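You operate a simulated robot arm through the tools that you are given. There is no shell and no other tool. Be economical: measure what you need, move in short steps, check, and stop when the job is done.

The job below is to be done with a simulated two-armed robot. You get a single attempt, and the scene is never put back.

TASK
On the top of the window table, fold the rag in half, so that its two short edges meet.

Only the result counts: the job must be done as asked and must still hold three seconds after the hand-in. Knocking over, shifting, dropping, spilling or breaking anything else fails it. Flat cloth is picked up by pressing the open fingertips on it (5 to 10 N) and closing them slowly along it; thin cloth reads only 2 to 8 mm in the jaws.

THE ROBOT
Two 7-joint arms with two-finger parallel grippers on one trunk, on a base that drives. Base frame: it is fixed to the floor where the robot stands at the start and does not move with it; the origin is under the middle of the robot, x ahead of it, y to its left, z up; the surface under the hand at the start is at about z = 0.74. Readings come in m, rad, newtons and seconds.
The left shoulder is at the start at [0.07, 0.163, 1.045], the right one opposite. With the tool pointing down near the work surface each hand reaches from about 0.4 to 0.88 m from the robot's upright axis, wherever it stands, measured 20 degrees to its own side. Places, roughly: top of the window table [0.7, -0.1, 0.7]. Payload 3.43 kg a hand.
The tool frame of a hand sits at the grasp point between the pads (the TCP): z along the fingers, y along the line on which they close. The tips reach 0.034 m beyond it. The gripper opens to 0.128 m. The fingers are 0.024 m wide and 0.012 m thick; the gripper's body (0.048 by 0.13 m) begins 0.096 m behind the TCP.
Orientation is that of the tool frame in the base frame, as a unit quaternion [x, y, z, w]. With the fingers straight down and closing along the base's y, the tool's x points along the base's -x, its y along +y and its z along -z.

THE INTERFACE
- The arms move only by the tool jog_arm. It takes "left_motion", "right_motion" or both (then of equal length, played together; a hand with none holds still); each is a list of rows, each a list of 7 numbers: the gripper command, from -1 (fully open) to 1 (shut), values between in proportion, then the shift along the tool's x, y, z in m, then the turn, a rotation vector about the tool's x, y, z in rad. In form: [[claw, tx, ty, tz, ax, ay, az], ...]. A call has 1 to 20 rows; each row is the pose to reach, as a shift and turn from the pose commanded when the call began, along the tool's axes at that moment. Each row takes 0.2 s and may step no farther than 0.05 m and 0.15 rad from the row before; otherwise, or with a gripper value out of range, the whole call is refused. A pose out of reach is approached as far as the arm can. The call stops where the force on the tool passes 40 N (or 10 N more than at its start, if that is more) or the arm is blocked; 0.2 s more then pass. Each finger travels about 0.153 m/s and halts on what it meets, pressing with about 28 N; the grip force reading is that of the motor and also rises with nothing between the fingers. The clock runs only during rows and for 0.2 s after the last one: add rows that repeat a pose to give the fingers time. The reply holds the time, the measured pose of the TCP, the force on the tool along the base axes, the opening and the grip force, in the units named above and with some noise, with the torque about the TCP (base axes, N m) and any sound that the robot's microphone picked up.
- Cameras (640 x 400 px; columns grow to the right, rows downward): "scene" is now at [0.1281, 0.0112, 1.2538]; the picture's right is [0.14, -0.99, 0.00], its down [-0.73, -0.10, -0.67] and it looks along [0.66, 0.09, -0.74] (base axes); focal length 214 px, centre (320, 200). "left" rides on the left gripper at [0.076, 0.011, -0.16] in its tool frame; the picture's right is [-0.15, 0.99, 0.00], its down [-0.88, -0.13, -0.46] and it looks along [-0.45, -0.07, 0.89] (tool axes); focal length 234 px, centre (320, 200). "right" rides on the right gripper at [0.076, -0.011, -0.16] in its tool frame; the picture's right is [0.15, 0.99, 0.00], its down [-0.88, 0.13, -0.46] and it looks along [-0.45, 0.07, 0.89] (tool axes); focal length 234 px, centre (320, 200). There is no depth. A picture from a camera that has moved, and an enlarged one, comes with that camera's place and axes in the base frame and with its lens.
- capture(camera): a new picture of that camera. No time passes.
- raise_lower(by): slides the trunk up (or, below 0, down) by that many m; the arms and the scene camera ride with it, the base frame stays. It gives what a move gives, with no picture.
- drive_base(legs): drives the robot by 1 to 6 legs, each [ahead, left, turn to the left] in m, m and rad, along the robot's own axes; the way and the turn of a leg run together, so that a leg with both is an arc; at most 1.5 m and 3.142 rad a leg. The arms and the cameras ride along, it lands a little off, and it stops where it bumps. It gives what a move gives.
- pan_tilt(pan, tilt): turns the head with the scene camera to pan (to the left, within 1.501 rad either way) and tilt (down, from -0.506 to 1.204), counted from straight ahead of the robot. It gives what a move gives.
- inspect(camera, box): a new picture of the part [left, top, right, bottom] of that camera's present view, enlarged. No time passes.
- hand_in(): hands the job in; it is judged then, once.

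Go step by step. Nothing tells you exact positions but the pictures and the camera data: compare them with the known pose of the tool, close in by small moves and look again before you grip or let go. The budget is 120 turns and 92 pictures, counting those below and the enlarged ones. Unless the task says otherwise, let go and move clear before handing in, and close with one line.

The tools are called after "Emit:" as name(argument=value, ...) on one line, values as JSON. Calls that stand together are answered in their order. jog_arm: Moves the arms, as the interface text tells. Its arguments: {"type":"object","properties":{"left_motion":{"type":"array"},"right_motion":{"type":"array"}},"required":[]} The other tools are called the same way: raise_lower (by) slides the trunk up or down; drive_base (legs) drives the base; pan_tilt (pan, tilt) turns the head that bears the scene camera; capture (camera) takes a picture; inspect (camera, box) takes an enlarged picture of a part of a camera's view; hand_in () hands the job in.

At the start:

```text
time: 0.0
left_position: [0.5245, 0.5288, 0.8518]
left_tcp_rot: [0.001, 1.0, 0.001, 0.0]
left_contact_force: [-0.4, -0.3, -0.3]
left_torque: [-0.01, 0.01, 0.01]
left_width: 0.128
left_grasp_force: 0.0
right_position: [0.4401, 0.0111, 0.9603]
right_tcp_rot: [0.0, 1.0, 0.0, 0.0]
right_contact_force: [0.4, -1.0, -0.1]
right_torque: [0.0, -0.03, -0.02]
right_width: 0.1279
right_grasp_force: 0.2
trunk travel left (down, up): [-0.525, 0.415]
robot x, y, heading: [0.0016, -0.0019, -0.0]
head pan, tilt: [0.136, 0.834]
```

scene: 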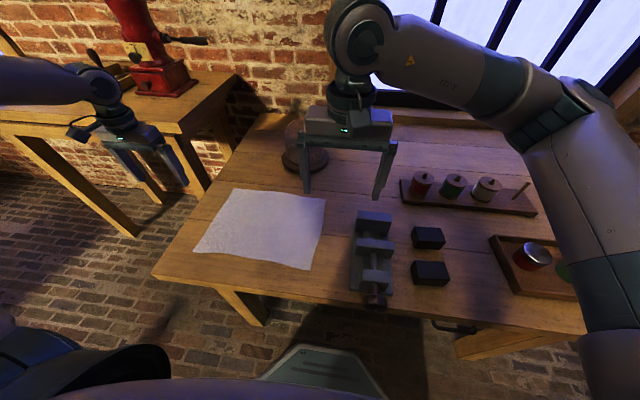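
right: 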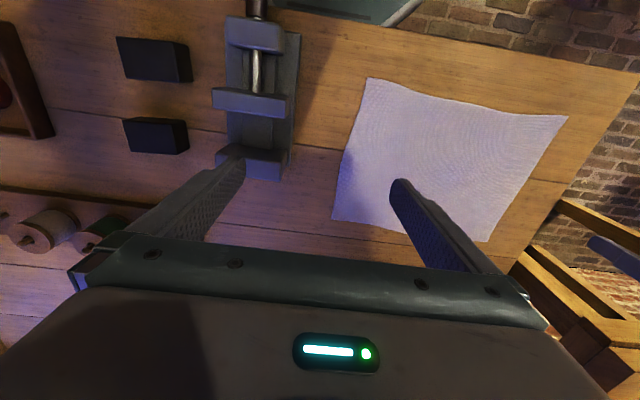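
left: 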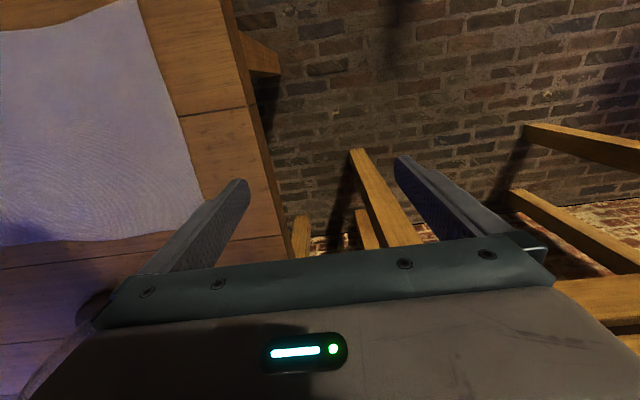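

The rag lies at about x 0.35–0.59, y 0.06–0.38, with its short edges at the left (y≈0.38) and at the right next to the vise. I'll fold the left edge over with both hands, so I first raise the left hand, then stand further right and turn left so the arms don't cross.

Emit:
jog_arm(left_motion=[[-1, 0, 0, -0.04, 0, 0, 0], [-1, 0, 0, -0.08, 0, 0, 0], [-1, 0, 0, -0.11, 0, 0, 0]])

Emit:
drive_base(legs=[[-0.06, -0.15, 0], [0, 0, 0.61]])

Emit:
pan_tilt(pan=0.0, tilt=0.85)

Emit:
capture(camera="scene")

```text
time: 0.8
left_position: [0.5246, 0.526, 0.9647]
left_tcp_rot: [0.0, 1.0, 0.0, 0.001]
left_contact_force: [-0.5, 0.6, 1.2]
left_torque: [0.05, -0.02, -0.02]
left_width: 0.1283
left_grasp_force: 0.1
right_position: [0.4404, 0.0097, 0.961]
right_tcp_rot: [0.0, 1.0, 0.0, 0.001]
right_contact_force: [0.9, 0.3, 0.9]
right_torque: [-0.01, -0.03, -0.05]
right_width: 0.1282
right_grasp_force: 0.0
trunk travel left (down, up): [-0.525, 0.415]
robot x, y, heading: [-0.0018, -0.0027, -0.006]
head pan, tilt: [0.136, 0.834]
```

```text
time: 3.9
left_position: [0.0647, 0.5841, 0.9644]
left_tcp_rot: [-0.303, 0.953, -0.001, 0.0]
left_contact_force: [-0.3, 0.2, 0.6]
left_torque: [-0.01, 0.02, -0.01]
left_width: 0.1282
left_grasp_force: 0.0
right_position: [0.2942, 0.1145, 0.9596]
right_tcp_rot: [-0.304, 0.953, 0.0, 0.0]
right_contact_force: [0.1, 0.4, 0.3]
right_torque: [0.0, -0.01, 0.0]
right_width: 0.1282
right_grasp_force: 0.1
trunk travel left (down, up): [-0.525, 0.415]
robot x, y, heading: [-0.0593, -0.1498, 0.614]
head pan, tilt: [0.136, 0.834]
```

```text
time: 4.6
left_position: [0.063, 0.5842, 0.964]
left_tcp_rot: [-0.302, 0.953, 0.0, 0.0]
left_contact_force: [-0.1, 0.1, 0.6]
left_torque: [-0.03, 0.0, 0.02]
left_width: 0.1283
left_grasp_force: 0.0
right_position: [0.2952, 0.1139, 0.9596]
right_tcp_rot: [-0.303, 0.953, 0.0, 0.001]
right_contact_force: [0.0, 0.5, 0.0]
right_torque: [0.01, -0.01, 0.01]
right_width: 0.1281
right_grasp_force: 0.1
trunk travel left (down, up): [-0.525, 0.415]
robot x, y, heading: [-0.0607, -0.1498, 0.617]
head pan, tilt: [0.0, 0.85]
```

```text
88 pictures are left
camera scene: at [0.0452, -0.0742, 1.2526], right [0.58, -0.82, 0.0], down [-0.61, -0.43, -0.66], along [0.54, 0.38, -0.75], focal length 214 px, centre (320, 200)
```

scene: 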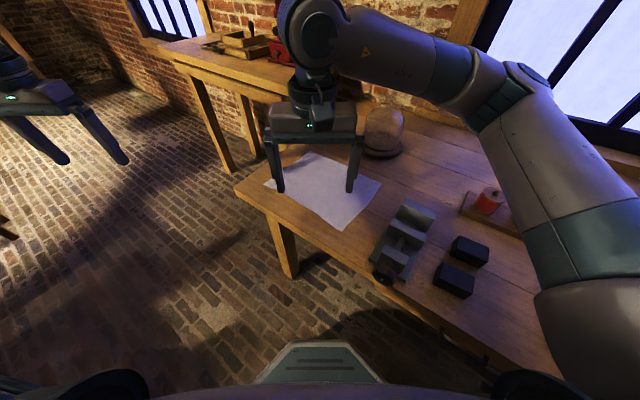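

The corners agree from both views: A (0.598, 0.37), D (0.359, 0.381), B (0.594, 0.056), C (0.354, 0.07). I bring both hands over the left edge, right hand at A and left hand at D, turned so that they close along that edge.

Emit:
jog_arm(left_motion=[[0.0, -0.0162, -0.0372, 0.007, 0, 0, -0.106], [0.2, -0.0323, -0.0744, 0.014, 0, 0, -0.212], [0.2, -0.0485, -0.1115, 0.021, 0, 0, -0.318], [0.2, -0.0646, -0.1487, 0.028, 0, 0, -0.424], [0.2, -0.0808, -0.1859, 0.035, 0, 0, -0.531], [0.2, -0.0969, -0.2231, 0.042, 0, 0, -0.637], [0.2, -0.1131, -0.2602, 0.049, 0, 0, -0.743], [0.2, -0.1292, -0.2974, 0.056, 0, 0, -0.849], [0.2, -0.1454, -0.3346, 0.064, 0, 0, -0.955], [0.2, -0.1454, -0.3346, 0.064, 0, 0, -0.955]], right_motion=[[0.0, -0.0411, 0.0051, 0.0067, 0, 0, -0.106], [0.2, -0.0821, 0.0102, 0.0133, 0, 0, -0.212], [0.2, -0.1232, 0.0153, 0.02, 0, 0, -0.318], [0.2, -0.1642, 0.0204, 0.0267, 0, 0, -0.424], [0.2, -0.2053, 0.0256, 0.0333, 0, 0, -0.531], [0.2, -0.2463, 0.0307, 0.04, 0, 0, -0.637], [0.2, -0.2874, 0.0358, 0.0467, 0, 0, -0.743], [0.2, -0.3284, 0.0409, 0.0533, 0, 0, -0.849], [0.2, -0.3695, 0.046, 0.06, 0, 0, -0.955], [0.2, -0.3695, 0.046, 0.06, 0, 0, -0.955]])

Emit:
capture(camera="scene")

Emit:
capture(camera="left")

Emit:
capture(camera="right")

```text
time: 6.8
left_position: [0.3524, 0.4012, 0.9017]
left_tcp_rot: [0.708, -0.706, 0.001, -0.001]
left_contact_force: [0.0, 0.2, 0.0]
left_torque: [0.0, 0.0, -0.02]
left_width: 0.0515
left_grasp_force: 0.1
left hand out of reach, approached as far as the arm can: row 9, 10
right_position: [0.5146, 0.2933, 0.8848]
right_tcp_rot: [-0.649, 0.761, 0.001, -0.001]
right_contact_force: [-0.2, -0.4, 0.1]
right_torque: [-0.01, 0.04, 0.0]
right_width: 0.0513
right_grasp_force: 0.0
right hand out of reach, approached as far as the arm can: row 8, 9, 10
trunk travel left (down, up): [-0.525, 0.415]
robot x, y, heading: [-0.0633, -0.1471, 0.613]
head pan, tilt: [0.0, 0.85]
```

```text
87 pictures are left
camera scene: at [0.0458, -0.0745, 1.2526], right [0.58, -0.82, 0.0], down [-0.61, -0.43, -0.66], along [0.54, 0.38, -0.75], focal length 214 px, centre (320, 200)
```

scene: 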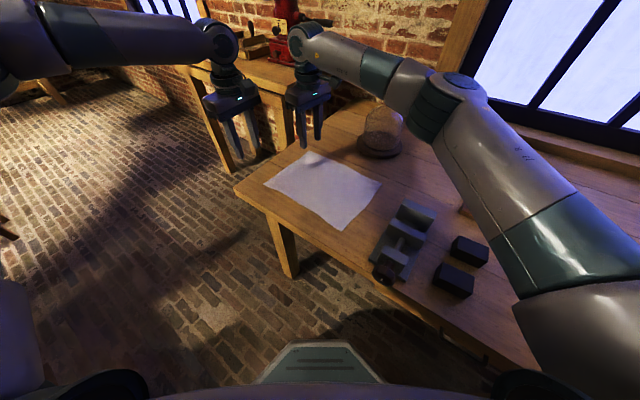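

```text
86 pictures are left
camera left: at [0.3419, 0.3254, 1.0598], right [-0.99, 0.14, 0.0], down [0.13, 0.88, 0.46], along [0.07, 0.45, -0.89], focal length 234 px, centre (320, 200)
```

left: 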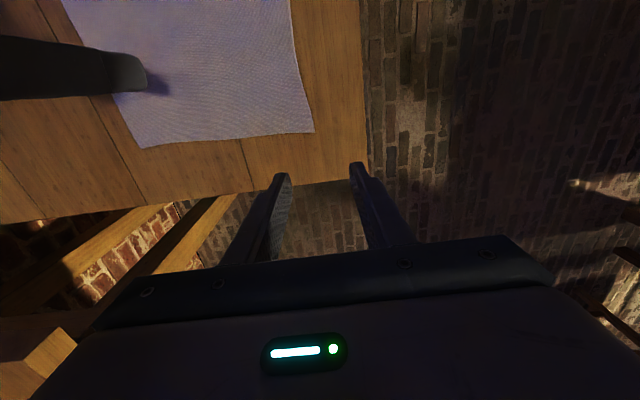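

```text
85 pictures are left
camera right: at [0.5134, 0.2164, 1.0454], right [-1.0, 0.01, 0.0], down [0.01, 0.89, 0.46], along [0.0, 0.46, -0.89], focal length 234 px, centre (320, 200)
```

right: 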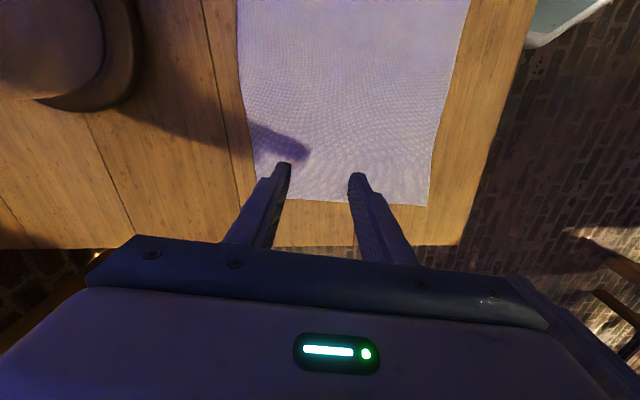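

The cross-over reach is too short from here. A better place is the left end of the table, facing along the fold, since the floor there looks free. I raise the trunk for clearance, then drive around in stages.

Emit:
raise_lower(by=0.2)

Emit:
drive_base(legs=[[0, 0, -0.613], [-0.25, 0, 0], [0, 0.95, 0]])

Emit:
pan_tilt(pan=-0.3, tilt=0.75)

Emit:
capture(camera="scene")

```text
time: 9.0
left_position: [0.3524, 0.4005, 1.1015]
left_tcp_rot: [-0.707, 0.707, -0.001, 0.001]
left_contact_force: [-0.4, -0.7, 1.0]
left_torque: [0.01, 0.02, 0.0]
left_width: 0.0514
left_grasp_force: 0.0
right_position: [0.5133, 0.2944, 1.0852]
right_tcp_rot: [-0.649, 0.761, 0.0, 0.0]
right_contact_force: [0.1, 0.6, -0.7]
right_torque: [0.02, 0.01, -0.01]
right_width: 0.0513
right_grasp_force: 0.2
trunk travel left (down, up): [-0.725, 0.215]
robot x, y, heading: [-0.06, -0.151, 0.615]
head pan, tilt: [0.0, 0.85]
```

```text
time: 17.1
left_position: [0.3179, 1.0346, 1.1014]
left_tcp_rot: [-0.471, 0.882, -0.002, 0.001]
left_contact_force: [0.0, -0.3, -0.9]
left_torque: [0.02, -0.01, -0.02]
left_width: 0.0513
left_grasp_force: 0.1
right_position: [0.3936, 0.8572, 1.0854]
right_tcp_rot: [-0.4, 0.917, -0.001, 0.0]
right_contact_force: [0.3, -0.4, -0.6]
right_torque: [-0.01, 0.0, -0.02]
right_width: 0.0513
right_grasp_force: 0.1
trunk travel left (down, up): [-0.725, 0.215]
robot x, y, heading: [-0.3308, 0.8112, 0.023]
head pan, tilt: [0.0, 0.85]
```

```text
time: 17.9
left_position: [0.3185, 1.0354, 1.1023]
left_tcp_rot: [-0.471, 0.882, -0.001, 0.0]
left_contact_force: [0.6, -0.2, 0.0]
left_torque: [-0.01, -0.01, 0.0]
left_width: 0.051
left_grasp_force: 0.1
right_position: [0.3951, 0.8577, 1.0853]
right_tcp_rot: [-0.399, 0.917, 0.0, 0.0]
right_contact_force: [0.6, -0.6, 1.2]
right_torque: [0.01, 0.02, 0.04]
right_width: 0.0514
right_grasp_force: 0.1
trunk travel left (down, up): [-0.725, 0.215]
robot x, y, heading: [-0.3288, 0.8146, 0.021]
head pan, tilt: [-0.3, 0.75]
```

```text
84 pictures are left
camera scene: at [-0.1989, 0.7884, 1.4606], right [-0.27, -0.96, 0.0], down [-0.66, 0.18, -0.73], along [0.7, -0.2, -0.68], focal length 214 px, centre (320, 200)
```

scene: 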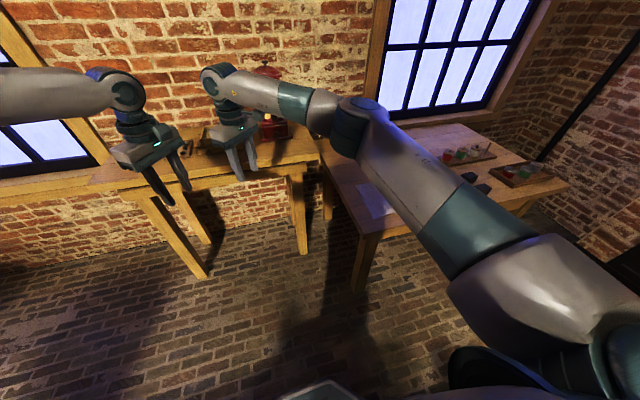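

The floor beside the table's left end is free, and the side table's front legs are at x≈0.76. I turn to face along −y and move in to about x=0.40.

Emit:
drive_base(legs=[[0, 0, -1.592], [0, 0.5, 0], [0, 0.22, 0]])

Emit:
pan_tilt(pan=0.1, tilt=0.95)

Emit:
capture(camera="scene")

```text
time: 26.0
left_position: [0.5929, 0.1474, 1.1014]
left_tcp_rot: [0.309, 0.951, -0.001, 0.0]
left_contact_force: [0.2, -0.5, 0.3]
left_torque: [0.03, -0.01, 0.0]
left_width: 0.0512
left_grasp_force: 0.0
right_position: [0.4122, 0.0805, 1.0851]
right_tcp_rot: [0.383, 0.924, 0.0, 0.001]
right_contact_force: [0.2, -0.1, -0.3]
right_torque: [0.0, 0.01, -0.01]
right_width: 0.0512
right_grasp_force: 0.2
trunk travel left (down, up): [-0.725, 0.215]
robot x, y, heading: [0.3926, 0.8015, -1.586]
head pan, tilt: [-0.3, 0.75]
```

```text
time: 26.8
left_position: [0.5932, 0.1479, 1.1014]
left_tcp_rot: [0.309, 0.951, -0.001, 0.0]
left_contact_force: [0.1, 0.9, 0.4]
left_torque: [-0.04, 0.01, 0.0]
left_width: 0.0513
left_grasp_force: 0.0
right_position: [0.4121, 0.0802, 1.0841]
right_tcp_rot: [0.383, 0.924, 0.0, 0.0]
right_contact_force: [0.4, 0.4, 0.2]
right_torque: [-0.03, -0.01, -0.01]
right_width: 0.0513
right_grasp_force: 0.1
trunk travel left (down, up): [-0.725, 0.215]
robot x, y, heading: [0.3915, 0.8044, -1.586]
head pan, tilt: [0.099, 0.949]
```

```text
83 pictures are left
camera scene: at [0.3965, 0.6815, 1.4451], right [-1.0, -0.09, 0.0], down [-0.07, 0.81, -0.58], along [0.05, -0.58, -0.81], focal length 214 px, centre (320, 200)
```

scene: 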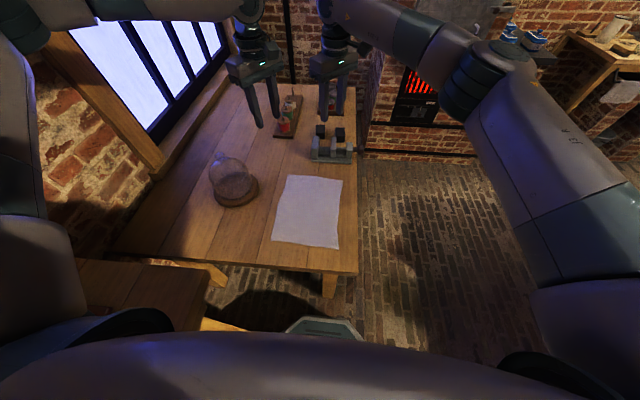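

From here everything is in natural reach, and the three views agree on the corners. I bring the left hand over corner A and the right hand over corner D, closing along the edge, then lower the trunk.

Emit:
jog_arm(left_motion=[[0.375, 0.0212, 0.0224, 0, 0, 0, 0.1347], [0.375, 0.0424, 0.0447, 0, 0, 0, 0.2694], [0.375, 0.0636, 0.0671, 0, 0, 0, 0.4041], [0.375, 0.0849, 0.0895, 0, 0, 0, 0.5389], [0.375, 0.1061, 0.1119, 0, 0, 0, 0.6736], [0.375, 0.1273, 0.1342, 0, 0, 0, 0.8083], [0.375, 0.1485, 0.1566, 0, 0, 0, 0.943], [0.375, 0.1485, 0.1566, 0, 0, 0, 0.943]], right_motion=[[0.375, 0.0321, 0.0273, 0, 0, 0, 0.1121], [0.375, 0.0643, 0.0546, 0, 0, 0, 0.2243], [0.375, 0.0964, 0.0819, 0, 0, 0, 0.3364], [0.375, 0.1286, 0.1091, 0, 0, 0, 0.4486], [0.375, 0.1607, 0.1364, 0, 0, 0, 0.5607], [0.375, 0.1929, 0.1637, 0, 0, 0, 0.6729], [0.375, 0.225, 0.191, 0, 0, 0, 0.785], [0.375, 0.225, 0.191, 0, 0, 0, 0.785]])

Emit:
raise_lower(by=-0.24)

Emit:
capture(camera="left")

Emit:
capture(camera="right")

Emit:
capture(camera="scene")

```text
time: 28.6
left_position: [0.5645, 0.3607, 1.0994]
left_tcp_rot: [0.708, 0.706, 0.0, -0.001]
left_contact_force: [0.0, 0.6, -1.5]
left_torque: [0.01, 0.0, -0.01]
left_width: 0.0397
left_grasp_force: 0.0
right_position: [0.3891, 0.3731, 1.0824]
right_tcp_rot: [0.708, 0.706, 0.001, -0.002]
right_contact_force: [-0.1, 0.0, -0.5]
right_torque: [0.0, -0.02, -0.01]
right_width: 0.0398
right_grasp_force: 0.0
trunk travel left (down, up): [-0.725, 0.215]
robot x, y, heading: [0.3935, 0.8035, -1.582]
head pan, tilt: [0.099, 0.949]
```

```text
time: 31.1
left_position: [0.5653, 0.3614, 0.8593]
left_tcp_rot: [0.707, 0.707, -0.001, 0.0]
left_contact_force: [0.6, 0.5, -0.5]
left_torque: [0.0, 0.03, 0.01]
left_width: 0.0401
left_grasp_force: 0.1
right_position: [0.3889, 0.3741, 0.8442]
right_tcp_rot: [0.708, 0.707, 0.0, 0.0]
right_contact_force: [-1.1, 0.2, -0.4]
right_torque: [0.02, 0.0, 0.0]
right_width: 0.0401
right_grasp_force: 0.2
trunk travel left (down, up): [-0.485, 0.455]
robot x, y, heading: [0.3922, 0.8036, -1.579]
head pan, tilt: [0.099, 0.949]
```

```text
82 pictures are left
camera left: at [0.5766, 0.4394, 1.0178], right [0.99, -0.15, 0.0], down [-0.13, -0.88, 0.46], along [-0.07, -0.45, -0.89], focal length 234 px, centre (320, 200)
```

left: 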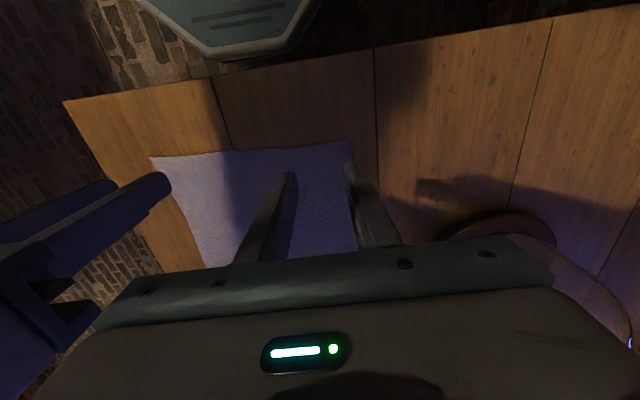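

```text
81 pictures are left
camera right: at [0.3777, 0.4488, 1.0044], right [0.99, 0.14, 0.0], down [0.13, -0.88, 0.46], along [0.07, -0.45, -0.89], focal length 234 px, centre (320, 200)
```

right: 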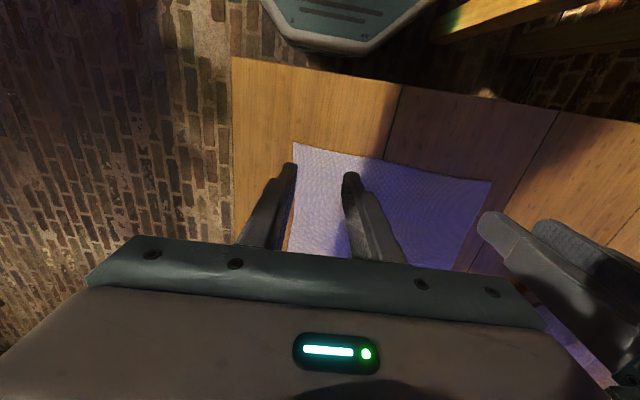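

```text
80 pictures are left
camera scene: at [0.3966, 0.6819, 1.2052], right [-1.0, -0.09, 0.0], down [-0.07, 0.81, -0.58], along [0.05, -0.58, -0.81], focal length 214 px, centre (320, 200)
```

scene: 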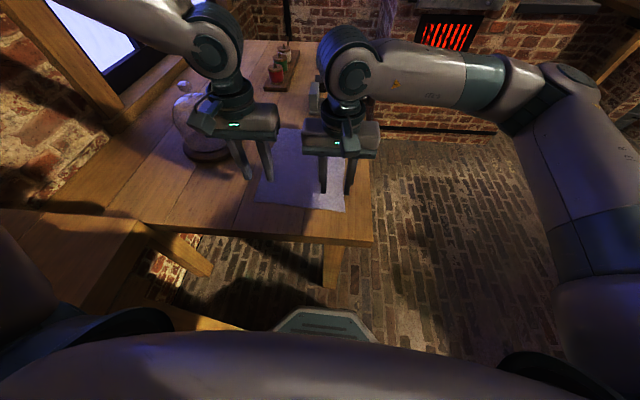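

Both hands stand as intended just inside the edge. I go down to just above the cloth, then press by small steps.

Emit:
jog_arm(left_motion=[[0.375, 0, 0, 0.03, 0, 0, 0], [0.375, 0, 0, 0.055, 0, 0, 0], [0.375, 0, 0, 0.077, 0, 0, 0], [0.375, 0, 0, 0.077, 0, 0, 0]], right_motion=[[0.375, 0, 0, 0.025, 0, 0, 0], [0.375, 0, 0, 0.045, 0, 0, 0], [0.375, 0, 0, 0.062, 0, 0, 0], [0.375, 0, 0, 0.062, 0, 0, 0]])

Emit:
capture(camera="left")

Emit:
capture(camera="right")

```text
time: 32.1
left_position: [0.5653, 0.3632, 0.7821]
left_tcp_rot: [0.707, 0.707, -0.002, 0.0]
left_contact_force: [-0.1, 0.5, -0.4]
left_torque: [0.0, 0.02, 0.0]
left_width: 0.0397
left_grasp_force: 0.0
right_position: [0.3884, 0.3751, 0.7806]
right_tcp_rot: [0.708, 0.707, 0.0, 0.0]
right_contact_force: [0.3, 0.4, 0.2]
right_torque: [-0.02, 0.01, -0.02]
right_width: 0.04
right_grasp_force: 0.1
trunk travel left (down, up): [-0.485, 0.455]
robot x, y, heading: [0.3906, 0.8054, -1.581]
head pan, tilt: [0.099, 0.949]
```

```text
79 pictures are left
camera left: at [0.5762, 0.4404, 0.9399], right [0.99, -0.15, 0.0], down [-0.13, -0.88, 0.46], along [-0.07, -0.45, -0.89], focal length 234 px, centre (320, 200)
```

left: 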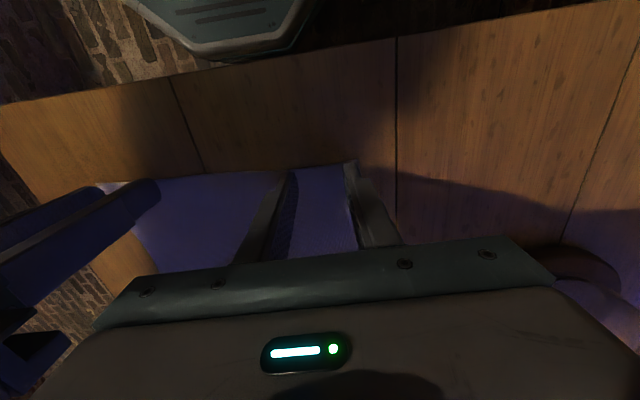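

```text
78 pictures are left
camera right: at [0.3767, 0.4498, 0.942], right [0.99, 0.14, 0.0], down [0.13, -0.88, 0.46], along [0.07, -0.45, -0.89], focal length 234 px, centre (320, 200)
```

right: 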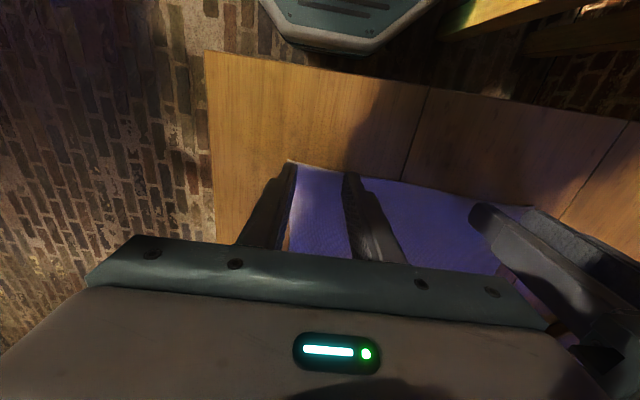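

The tips are just above the cloth; I shift each hand 5 mm further in and press gently.

Emit:
jog_arm(left_motion=[[0.375, 0, -0.005, 0.003, 0, 0, 0], [0.375, 0, -0.005, 0.006, 0, 0, 0], [0.375, 0, -0.005, 0.008, 0, 0, 0], [0.375, 0, -0.005, 0.008, 0, 0, 0]], right_motion=[[0.375, 0, 0.005, 0.003, 0, 0, 0], [0.375, 0, 0.005, 0.005, 0, 0, 0], [0.375, 0, 0.005, 0.007, 0, 0, 0], [0.375, 0, 0.005, 0.007, 0, 0, 0]])

```text
time: 33.1
left_position: [0.5593, 0.3619, 0.7753]
left_tcp_rot: [0.707, 0.707, -0.003, 0.001]
left_contact_force: [3.3, -1.0, 12.2]
left_torque: [0.03, -0.19, -0.04]
left_width: 0.0399
left_grasp_force: 0.4
right_position: [0.3942, 0.3744, 0.7759]
right_tcp_rot: [0.708, 0.706, 0.0, 0.0]
right_contact_force: [-1.7, -0.6, 4.8]
right_torque: [-0.03, 0.08, 0.01]
right_width: 0.0401
right_grasp_force: 0.3
trunk travel left (down, up): [-0.485, 0.455]
robot x, y, heading: [0.3903, 0.8028, -1.581]
head pan, tilt: [0.099, 0.949]
```

Contact on both: left 12 N, right 5 N. I trim the pressure and close slowly.

Emit:
jog_arm(left_motion=[[0.375, 0, 0, -0.001, 0, 0, 0], [0.42, 0, 0, -0.001, 0, 0, 0], [0.47, 0, 0, -0.001, 0, 0, 0], [0.52, 0, 0, -0.001, 0, 0, 0], [0.57, 0, 0, -0.001, 0, 0, 0], [0.62, 0, 0, -0.001, 0, 0, 0], [0.67, 0, 0, -0.001, 0, 0, 0], [0.72, 0, 0, -0.001, 0, 0, 0], [0.77, 0, 0, -0.001, 0, 0, 0], [0.82, 0, 0, -0.001, 0, 0, 0], [0.87, 0, 0, -0.001, 0, 0, 0], [0.92, 0, 0, -0.001, 0, 0, 0], [0.97, 0, 0, -0.001, 0, 0, 0], [1, 0, 0, -0.001, 0, 0, 0], [1, 0, 0, -0.001, 0, 0, 0]], right_motion=[[0.375, 0, 0, 0.0007, 0, 0, 0], [0.42, 0, 0, 0.0007, 0, 0, 0], [0.47, 0, 0, 0.0007, 0, 0, 0], [0.52, 0, 0, 0.0007, 0, 0, 0], [0.57, 0, 0, 0.0007, 0, 0, 0], [0.62, 0, 0, 0.0007, 0, 0, 0], [0.67, 0, 0, 0.0007, 0, 0, 0], [0.72, 0, 0, 0.0007, 0, 0, 0], [0.77, 0, 0, 0.0007, 0, 0, 0], [0.82, 0, 0, 0.0007, 0, 0, 0], [0.87, 0, 0, 0.0007, 0, 0, 0], [0.92, 0, 0, 0.0007, 0, 0, 0], [0.97, 0, 0, 0.0007, 0, 0, 0], [1, 0, 0, 0.0007, 0, 0, 0], [1, 0, 0, 0.0007, 0, 0, 0]])

Emit:
capture(camera="left")

Emit:
capture(camera="right")

```text
time: 36.3
left_position: [0.5588, 0.3626, 0.7769]
left_tcp_rot: [0.707, 0.707, -0.002, 0.001]
left_contact_force: [-0.2, -0.4, 0.4]
left_torque: [0.01, 0.01, -0.02]
left_width: 0.0
left_grasp_force: 28.2
right_position: [0.3934, 0.3742, 0.7757]
right_tcp_rot: [0.708, 0.707, 0.0, 0.0]
right_contact_force: [-2.7, -2.0, 37.4]
right_torque: [-0.08, 0.17, 0.0]
right_width: 0.0022
right_grasp_force: 28.1
trunk travel left (down, up): [-0.485, 0.455]
robot x, y, heading: [0.3915, 0.803, -1.582]
head pan, tilt: [0.099, 0.949]
```

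```text
77 pictures are left
camera left: at [0.5713, 0.4405, 0.9346], right [0.99, -0.15, 0.0], down [-0.13, -0.88, 0.46], along [-0.07, -0.45, -0.89], focal length 234 px, centre (320, 200)
```

left: 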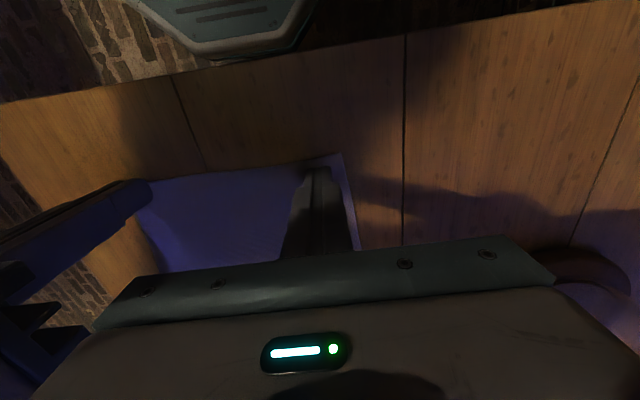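

```text
76 pictures are left
camera right: at [0.3821, 0.4506, 0.9357], right [0.99, 0.14, 0.0], down [0.13, -0.88, 0.46], along [0.07, -0.45, -0.89], focal length 234 px, centre (320, 200)
```

right: 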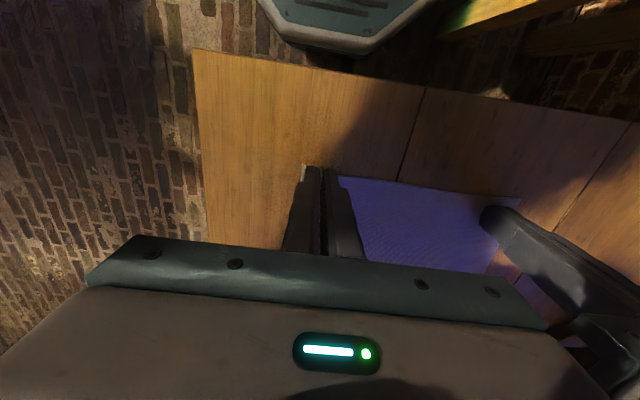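

The right hand has the cloth (2.2 mm) but presses hard; the left lost contact and is empty. I relieve the right hand and reopen and re-press the left.

Emit:
jog_arm(left_motion=[[0.8, 0, 0, -0.006, 0, 0, 0], [0.375, 0, 0, -0.006, 0, 0, 0], [0.375, 0, 0, -0.006, 0, 0, 0], [0.375, 0, 0, 0, 0, 0, 0], [0.375, 0, 0, 0.0015, 0, 0, 0], [0.375, 0, 0, 0.0015, 0, 0, 0]], right_motion=[[1, 0, 0, -0.003, 0, 0, 0], [1, 0, 0, -0.003, 0, 0, 0], [1, 0, 0, -0.003, 0, 0, 0], [1, 0, 0, -0.003, 0, 0, 0], [1, 0, 0, -0.003, 0, 0, 0], [1, 0, 0, -0.003, 0, 0, 0]])

Emit:
capture(camera="left")

```text
time: 37.7
left_position: [0.5611, 0.3608, 0.7753]
left_tcp_rot: [0.707, 0.707, -0.002, 0.001]
left_contact_force: [3.5, -2.4, 16.6]
left_torque: [0.02, -0.14, -0.01]
left_width: 0.04
left_grasp_force: 0.0
right_position: [0.3947, 0.3737, 0.7771]
right_tcp_rot: [0.708, 0.706, 0.0, 0.001]
right_contact_force: [0.1, -0.6, -0.6]
right_torque: [-0.04, -0.01, -0.01]
right_width: 0.0024
right_grasp_force: 28.0
trunk travel left (down, up): [-0.485, 0.455]
robot x, y, heading: [0.3941, 0.8012, -1.58]
head pan, tilt: [0.099, 0.949]
```

```text
75 pictures are left
camera left: at [0.5711, 0.4393, 0.9333], right [0.99, -0.15, 0.0], down [-0.13, -0.88, 0.46], along [-0.07, -0.45, -0.89], focal length 234 px, centre (320, 200)
```

left: 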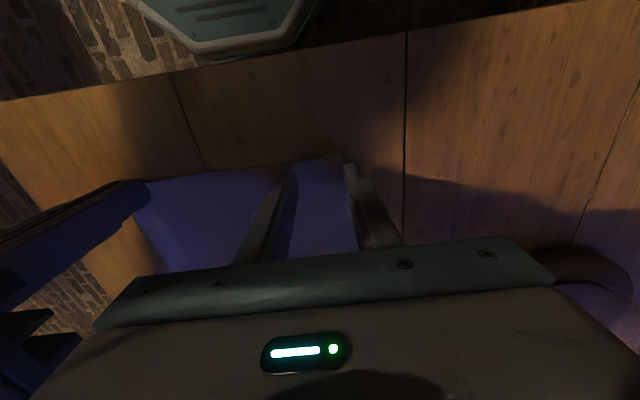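

Left presses about 16 N; I ease it slightly and close slowly.

Emit:
jog_arm(left_motion=[[0.375, 0, -0.003, -0.0004, 0, 0, 0], [0.42, 0, -0.003, -0.0004, 0, 0, 0], [0.47, 0, -0.003, -0.0004, 0, 0, 0], [0.52, 0, -0.003, -0.0004, 0, 0, 0], [0.57, 0, -0.003, -0.0004, 0, 0, 0], [0.62, 0, -0.003, -0.0004, 0, 0, 0], [0.67, 0, -0.003, -0.0004, 0, 0, 0], [0.72, 0, -0.003, -0.0004, 0, 0, 0], [0.77, 0, -0.003, -0.0004, 0, 0, 0], [0.82, 0, -0.003, -0.0004, 0, 0, 0], [0.87, 0, -0.003, -0.0004, 0, 0, 0], [0.92, 0, -0.003, -0.0004, 0, 0, 0], [0.97, 0, -0.003, -0.0004, 0, 0, 0], [1, 0, -0.003, -0.0004, 0, 0, 0], [1, 0, -0.003, -0.0004, 0, 0, 0]])

Emit:
capture(camera="left")

```text
time: 40.9
left_position: [0.5557, 0.3621, 0.775]
left_tcp_rot: [0.708, 0.706, -0.002, 0.0]
left_contact_force: [-5.3, -1.1, 22.4]
left_torque: [0.16, 0.22, 0.06]
left_width: 0.0063
left_grasp_force: 28.1
right_position: [0.3936, 0.3751, 0.7775]
right_tcp_rot: [0.707, 0.707, 0.0, 0.001]
right_contact_force: [6.1, 0.6, 0.2]
right_torque: [0.03, -0.17, 0.03]
right_width: 0.0023
right_grasp_force: 28.3
trunk travel left (down, up): [-0.485, 0.455]
robot x, y, heading: [0.3905, 0.8016, -1.582]
head pan, tilt: [0.099, 0.949]
```

```text
74 pictures are left
camera left: at [0.5677, 0.44, 0.9334], right [0.99, -0.15, 0.0], down [-0.13, -0.88, 0.46], along [-0.07, -0.45, -0.89], focal length 234 px, centre (320, 200)
```

left: 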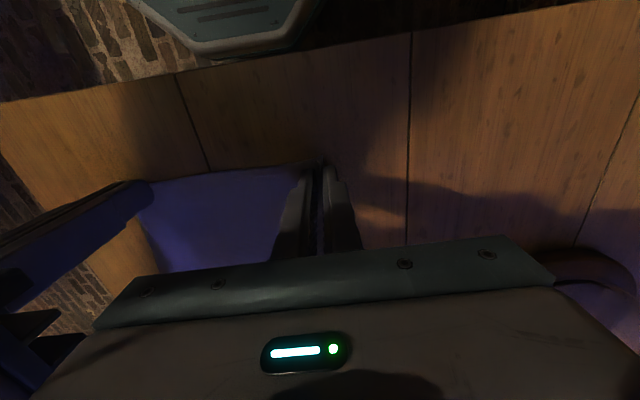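

Both hands hold cloth (6.3 and 2.3 mm). I lift a little with slight slack and check that both grips hold.

Emit:
jog_arm(left_motion=[[1, 0, -0.002, -0.008, 0, 0, 0], [1, -0.001, -0.002, -0.018, 0, 0, 0], [1, -0.004, -0.002, -0.029, 0, 0, 0], [1, -0.008, -0.002, -0.04, 0, 0, 0], [1, -0.008, -0.002, -0.04, 0, 0, 0]], right_motion=[[1, 0, 0.002, -0.008, 0, 0, 0], [1, -0.001, 0.002, -0.018, 0, 0, 0], [1, -0.004, 0.002, -0.029, 0, 0, 0], [1, -0.008, 0.002, -0.04, 0, 0, 0], [1, -0.008, 0.002, -0.04, 0, 0, 0]])

Emit:
capture(camera="scene")

Emit:
capture(camera="left")

Emit:
capture(camera="right")

```text
time: 42.1
left_position: [0.5549, 0.3521, 0.8151]
left_tcp_rot: [0.708, 0.706, -0.001, 0.0]
left_contact_force: [-1.5, -0.2, 1.1]
left_torque: [-0.01, 0.03, 0.05]
left_width: 0.0025
left_grasp_force: 27.7
right_position: [0.3967, 0.3653, 0.8159]
right_tcp_rot: [0.708, 0.707, 0.0, 0.0]
right_contact_force: [1.2, -0.7, 0.2]
right_torque: [0.0, -0.06, 0.03]
right_width: 0.0025
right_grasp_force: 28.2
trunk travel left (down, up): [-0.485, 0.455]
robot x, y, heading: [0.3914, 0.8054, -1.585]
head pan, tilt: [0.099, 0.949]
```

```text
73 pictures are left
camera scene: at [0.3967, 0.6814, 1.2051], right [-1.0, -0.09, 0.0], down [-0.07, 0.81, -0.58], along [0.05, -0.58, -0.81], focal length 214 px, centre (320, 200)
```

scene: 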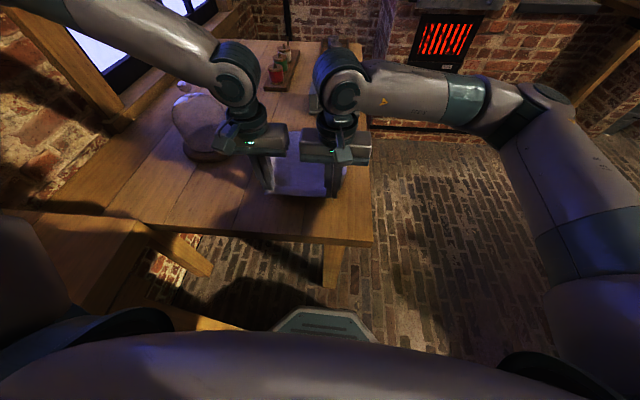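

```text
72 pictures are left
camera left: at [0.5663, 0.4304, 0.973], right [0.99, -0.15, 0.0], down [-0.13, -0.88, 0.46], along [-0.07, -0.45, -0.89], focal length 234 px, centre (320, 200)
```

left: 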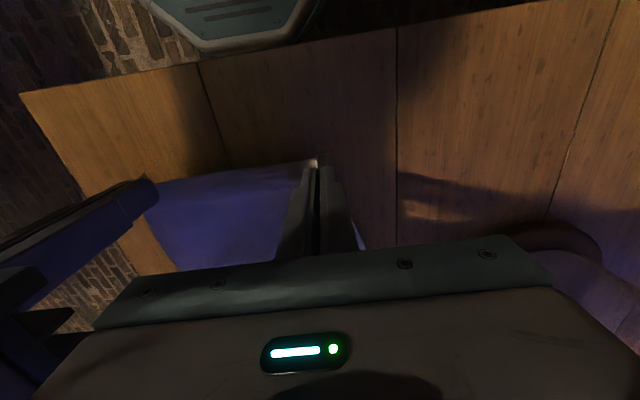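

```text
71 pictures are left
camera right: at [0.3851, 0.4398, 0.9773], right [0.99, 0.14, 0.0], down [0.13, -0.88, 0.45], along [0.07, -0.45, -0.89], focal length 234 px, centre (320, 200)
```

right: 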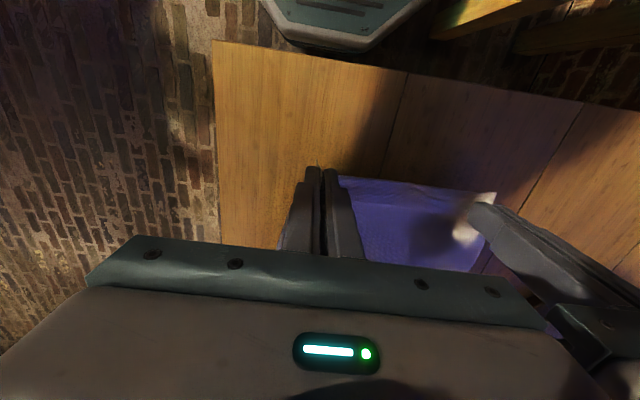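

Both grips hold. I carry the edge over in an arc, tilting the hands as they come down towards the right edge, and stop 5 cm above the table.

Emit:
jog_arm(left_motion=[[1, -0.008, 0, -0.02, 0, 0, 0], [1, -0.02, 0, -0.046, 0, 0, 0], [1, -0.035, 0, -0.058, 0, 0, 0], [1, -0.05, 0, -0.069, 0, 0, 0], [1, -0.07, 0, -0.077, 0, 0, 0], [1, -0.09, 0, -0.085, 0, 0, 0], [1, -0.11, 0, -0.089, 0, 0.025, 0], [1, -0.1317, 0, -0.092, 0, 0.05, 0], [1, -0.1634, 0, -0.0898, 0, 0.1, 0], [1, -0.1951, 0, -0.0836, 0, 0.15, 0], [1, -0.2268, 0, -0.0703, 0, 0.2, 0], [1, -0.2534, 0, -0.053, 0, 0.25, 0], [1, -0.275, 0, -0.0325, 0, 0.3, 0], [1, -0.2917, 0, -0.008, 0, 0.35, 0], [1, -0.2917, 0, -0.008, 0, 0.35, 0]], right_motion=[[1, -0.008, 0, -0.02, 0, 0, 0], [1, -0.02, 0, -0.046, 0, 0, 0], [1, -0.035, 0, -0.058, 0, 0, 0], [1, -0.05, 0, -0.069, 0, 0, 0], [1, -0.07, 0, -0.077, 0, 0, 0], [1, -0.09, 0, -0.085, 0, 0, 0], [1, -0.11, 0, -0.089, 0, 0.025, 0], [1, -0.1317, 0, -0.092, 0, 0.05, 0], [1, -0.1634, 0, -0.0898, 0, 0.1, 0], [1, -0.1951, 0, -0.0836, 0, 0.15, 0], [1, -0.2268, 0, -0.0703, 0, 0.2, 0], [1, -0.2534, 0, -0.053, 0, 0.25, 0], [1, -0.275, 0, -0.0325, 0, 0.3, 0], [1, -0.2917, 0, -0.008, 0, 0.35, 0], [1, -0.2917, 0, -0.008, 0, 0.35, 0]])

Emit:
capture(camera="scene")

Emit:
capture(camera="left")

Emit:
capture(camera="right")

```text
time: 44.4
left_position: [0.5754, 0.1872, 0.9008]
left_tcp_rot: [0.708, 0.703, 0.041, -0.057]
left_contact_force: [-22.1, -4.7, 0.0]
left_torque: [-0.12, 0.74, 0.27]
left_width: 0.0025
left_grasp_force: 27.6
left hand out of reach, approached as far as the arm can: row 9, 10, 11
right_position: [0.4054, 0.1755, 0.9005]
right_tcp_rot: [0.699, 0.711, 0.06, -0.047]
right_contact_force: [23.0, 3.6, -0.2]
right_torque: [0.13, -0.82, 0.09]
right_width: 0.0026
right_grasp_force: 28.2
trunk travel left (down, up): [-0.485, 0.455]
robot x, y, heading: [0.3929, 0.8049, -1.577]
head pan, tilt: [0.099, 0.949]
stopped in row 11 (left hand): the force on the tool passed its limit at 46 N (the readings are from after the stop); the commanded pose is now the measured one
```

```text
70 pictures are left
camera scene: at [0.3972, 0.6814, 1.2051], right [-1.0, -0.09, 0.0], down [-0.07, 0.81, -0.58], along [0.05, -0.58, -0.81], focal length 214 px, centre (320, 200)
```

scene: 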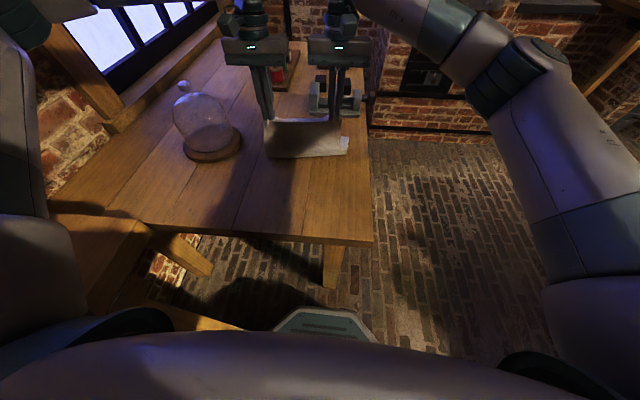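

```text
69 pictures are left
camera left: at [0.5908, 0.2417, 1.0681], right [0.99, -0.15, -0.04], down [-0.13, -0.93, 0.33], along [-0.09, -0.32, -0.94], focal length 234 px, centre (320, 200)
```

left: 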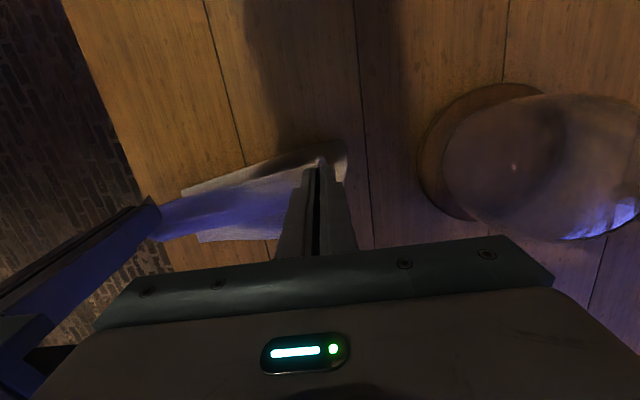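

```text
68 pictures are left
camera right: at [0.39, 0.2262, 1.0711], right [0.99, 0.16, 0.04], down [0.14, -0.94, 0.32], along [0.09, -0.31, -0.95], focal length 234 px, centre (320, 200)
```

right: 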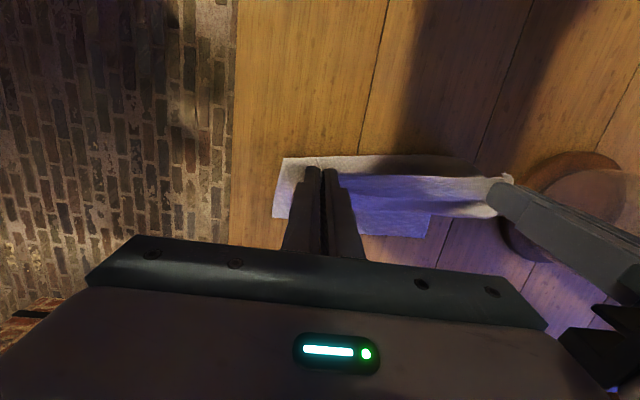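

The left arm met a limit once tilted and the cloth between the hands went taut. I bring the hands closer together again and straighten both tools to vertical.

Emit:
jog_arm(left_motion=[[1, 0.002, -0.008, 0, -0.011, -0.07, -0.003], [1, 0.005, -0.016, 0, -0.023, -0.139, -0.007], [1, 0.005, -0.016, 0, -0.023, -0.139, -0.007]], right_motion=[[1, 0.002, -0.002, 0, 0.009, -0.075, 0.008], [1, 0.005, -0.004, 0, 0.018, -0.148, 0.017], [1, 0.005, -0.004, 0, 0.018, -0.148, 0.017]])

```text
time: 45.2
left_position: [0.5627, 0.1915, 0.901]
left_tcp_rot: [0.707, 0.708, 0.003, 0.003]
left_contact_force: [-14.9, -3.1, 0.3]
left_torque: [-0.08, 0.54, 0.11]
left_width: 0.0025
left_grasp_force: 27.8
right_position: [0.3967, 0.1781, 0.9013]
right_tcp_rot: [0.71, 0.705, -0.002, -0.003]
right_contact_force: [16.3, 2.6, -0.1]
right_torque: [0.07, -0.54, 0.18]
right_width: 0.0027
right_grasp_force: 28.2
trunk travel left (down, up): [-0.485, 0.455]
robot x, y, heading: [0.3953, 0.8051, -1.585]
head pan, tilt: [0.099, 0.949]
```

Still somewhat taut; I slacken it further and bring the left hand level.

Emit:
jog_arm(left_motion=[[1, -0.012, -0.006, 0, 0, 0, 0], [1, -0.024, -0.009, 0, 0, 0, 0], [1, -0.024, -0.009, 0, 0, 0, 0]], right_motion=[[1, 0, 0.003, 0, 0, 0, 0], [1, 0, 0.003, 0, 0, 0, 0], [1, 0, 0.003, 0, 0, 0, 0]])

Emit:
capture(camera="right")

Emit:
capture(camera="scene")

```text
time: 46.0
left_position: [0.5658, 0.1766, 0.9004]
left_tcp_rot: [0.707, 0.707, 0.003, 0.001]
left_contact_force: [-10.9, -1.3, -0.4]
left_torque: [-0.04, 0.41, 0.12]
left_width: 0.0024
left_grasp_force: 27.9
left hand out of reach, approached as far as the arm can: row 1, 2, 3
right_position: [0.4017, 0.1792, 0.9022]
right_tcp_rot: [0.709, 0.705, 0.0, -0.003]
right_contact_force: [11.4, 0.9, -0.7]
right_torque: [0.04, -0.38, 0.13]
right_width: 0.0027
right_grasp_force: 28.1
trunk travel left (down, up): [-0.485, 0.455]
robot x, y, heading: [0.3897, 0.8008, -1.58]
head pan, tilt: [0.099, 0.949]
```

```text
67 pictures are left
camera right: at [0.3908, 0.254, 1.0623], right [0.99, 0.14, -0.01], down [0.13, -0.88, 0.45], along [0.06, -0.45, -0.89], focal length 234 px, centre (320, 200)
```

right: 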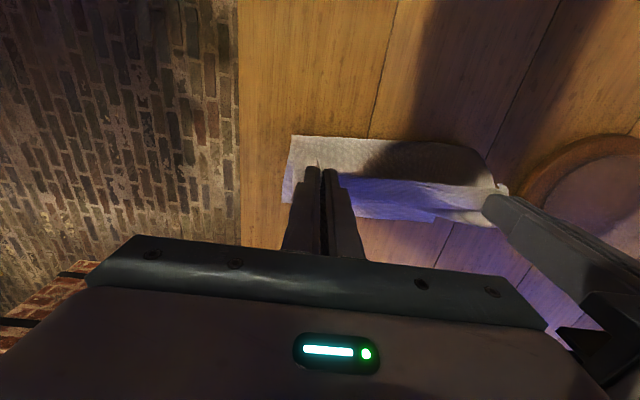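

```text
66 pictures are left
camera scene: at [0.3968, 0.6813, 1.2051], right [-1.0, -0.09, 0.0], down [-0.07, 0.81, -0.58], along [0.05, -0.58, -0.81], focal length 214 px, centre (320, 200)
```

scene: 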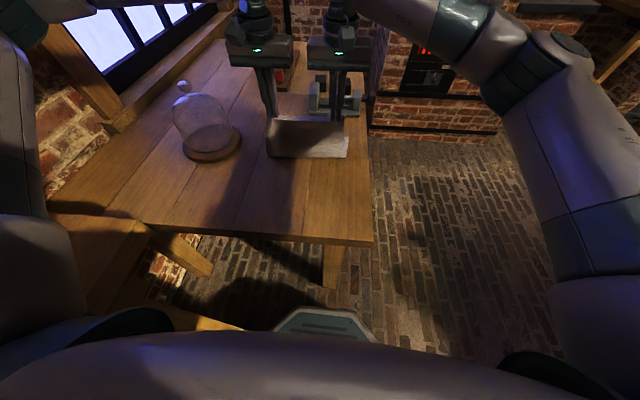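

The left arm stalls at this height relative to its shoulder; lower down it should reach better. I move both hands down and forward along the arc.

Emit:
jog_arm(left_motion=[[1, -0.01, 0, 0.012, 0, 0, 0], [1, -0.02, 0, 0.025, 0, 0, 0], [1, -0.03, 0, 0.037, 0, 0, 0], [1, -0.04, 0, 0.05, 0, 0, 0], [1, -0.04, 0, 0.05, 0, 0, 0]], right_motion=[[1, -0.01, 0, 0.012, 0, 0, 0], [1, -0.02, 0, 0.025, 0, 0, 0], [1, -0.03, 0, 0.037, 0, 0, 0], [1, -0.04, 0, 0.05, 0, 0, 0], [1, -0.04, 0, 0.05, 0, 0, 0]])

```text
time: 46.8
left_position: [0.5772, 0.161, 0.8692]
left_tcp_rot: [0.708, 0.706, -0.004, -0.001]
left_contact_force: [-19.7, -2.4, -1.8]
left_torque: [-0.07, 0.71, 0.16]
left_width: 0.0022
left_grasp_force: 27.6
left hand out of reach, approached as far as the arm can: row 1, 2, 3, 4
right_position: [0.4067, 0.153, 0.8669]
right_tcp_rot: [0.705, 0.709, 0.004, 0.002]
right_contact_force: [19.3, 3.1, 0.8]
right_torque: [0.1, -0.67, 0.19]
right_width: 0.0025
right_grasp_force: 27.7
trunk travel left (down, up): [-0.485, 0.455]
robot x, y, heading: [0.3933, 0.8058, -1.585]
head pan, tilt: [0.099, 0.949]
stopped in row 4 (left hand): the force on the tool passed its limit at 42 N (the readings are from after the stop); the commanded pose is now the measured one
```

The left hand's limit is angular, so stretching the arm further only pulls the cloth wide. Instead I slacken the cloth with the right hand, then let the base itself carry both hands forward in a short, careful drive.

Emit:
jog_arm(right_motion=[[1, 0, 0.006, 0, 0, 0, 0], [1, 0.005, 0.012, 0, 0, 0, 0], [1, 0.005, 0.012, 0, 0, 0, 0]])

Emit:
drive_base(legs=[[0.045, -0.02, 0]])

Emit:
capture(camera="scene")

Emit:
capture(camera="right")

```text
time: 47.6
left_position: [0.5796, 0.1596, 0.8683]
left_tcp_rot: [0.708, 0.706, -0.001, 0.0]
left_contact_force: [-7.4, -1.4, -1.0]
left_torque: [-0.01, 0.26, 0.05]
left_width: 0.0022
left_grasp_force: 28.2
right_position: [0.4153, 0.1579, 0.866]
right_tcp_rot: [0.707, 0.707, 0.002, 0.0]
right_contact_force: [7.6, 1.2, 0.6]
right_torque: [0.05, -0.29, 0.11]
right_width: 0.0025
right_grasp_force: 28.1
trunk travel left (down, up): [-0.485, 0.455]
robot x, y, heading: [0.3907, 0.8028, -1.584]
head pan, tilt: [0.099, 0.949]
```

```text
time: 48.5
left_position: [0.5594, 0.1149, 0.8693]
left_tcp_rot: [0.708, 0.707, -0.001, -0.001]
left_contact_force: [-5.7, -1.0, -0.8]
left_torque: [0.02, 0.17, 0.03]
left_width: 0.0022
left_grasp_force: 28.4
right_position: [0.3962, 0.1117, 0.8642]
right_tcp_rot: [0.706, 0.708, 0.001, -0.001]
right_contact_force: [6.0, 0.6, -0.9]
right_torque: [0.06, -0.25, 0.06]
right_width: 0.0025
right_grasp_force: 27.8
trunk travel left (down, up): [-0.485, 0.455]
robot x, y, heading: [0.3681, 0.7583, -1.581]
head pan, tilt: [0.099, 0.949]
```

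```text
65 pictures are left
camera scene: at [0.3762, 0.6365, 1.205], right [-1.0, -0.09, 0.0], down [-0.07, 0.81, -0.58], along [0.05, -0.58, -0.81], focal length 214 px, centre (320, 200)
```

scene: 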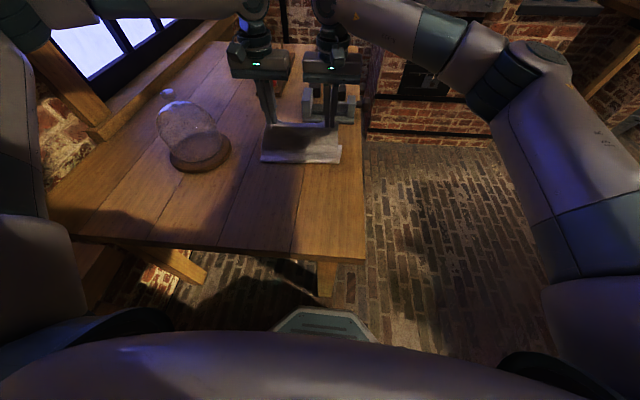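

```text
64 pictures are left
camera right: at [0.3839, 0.1876, 1.0255], right [0.99, 0.15, 0.0], down [0.13, -0.88, 0.45], along [0.07, -0.45, -0.89], focal length 234 px, centre (320, 200)
```

right: 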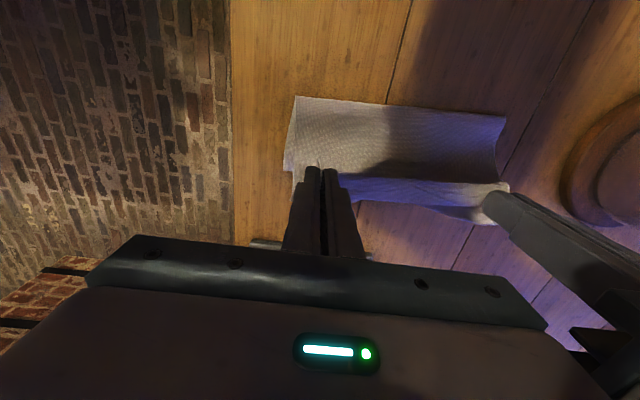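

The drive worked without a bump. I check where the lower layer and its right edge lie now before laying down.

Emit:
inspect(camera="scene", box=[220, 60, 380, 180])

Emit:
capture(camera="left")

```text
3.33 times, centred on (300, 120) of scene
camera zoom: at [0.3762, 0.6365, 1.205], right [-1.0, -0.09, 0.0], down [-0.07, 0.81, -0.58], along [0.05, -0.58, -0.81], focal length 715 px, centre (387, 467)
```

zoom: 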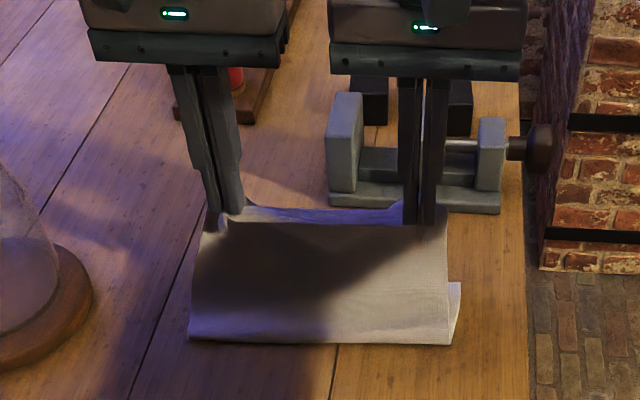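

```text
62 pictures are left
camera left: at [0.5704, 0.1937, 1.0268], right [0.99, -0.15, 0.0], down [-0.13, -0.88, 0.46], along [-0.07, -0.45, -0.89], focal length 234 px, centre (320, 200)
```

left: 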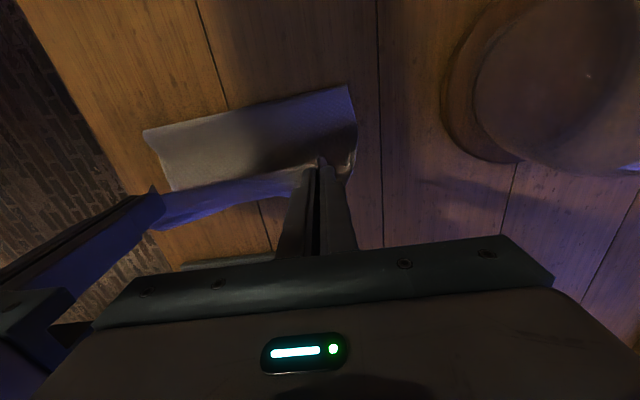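

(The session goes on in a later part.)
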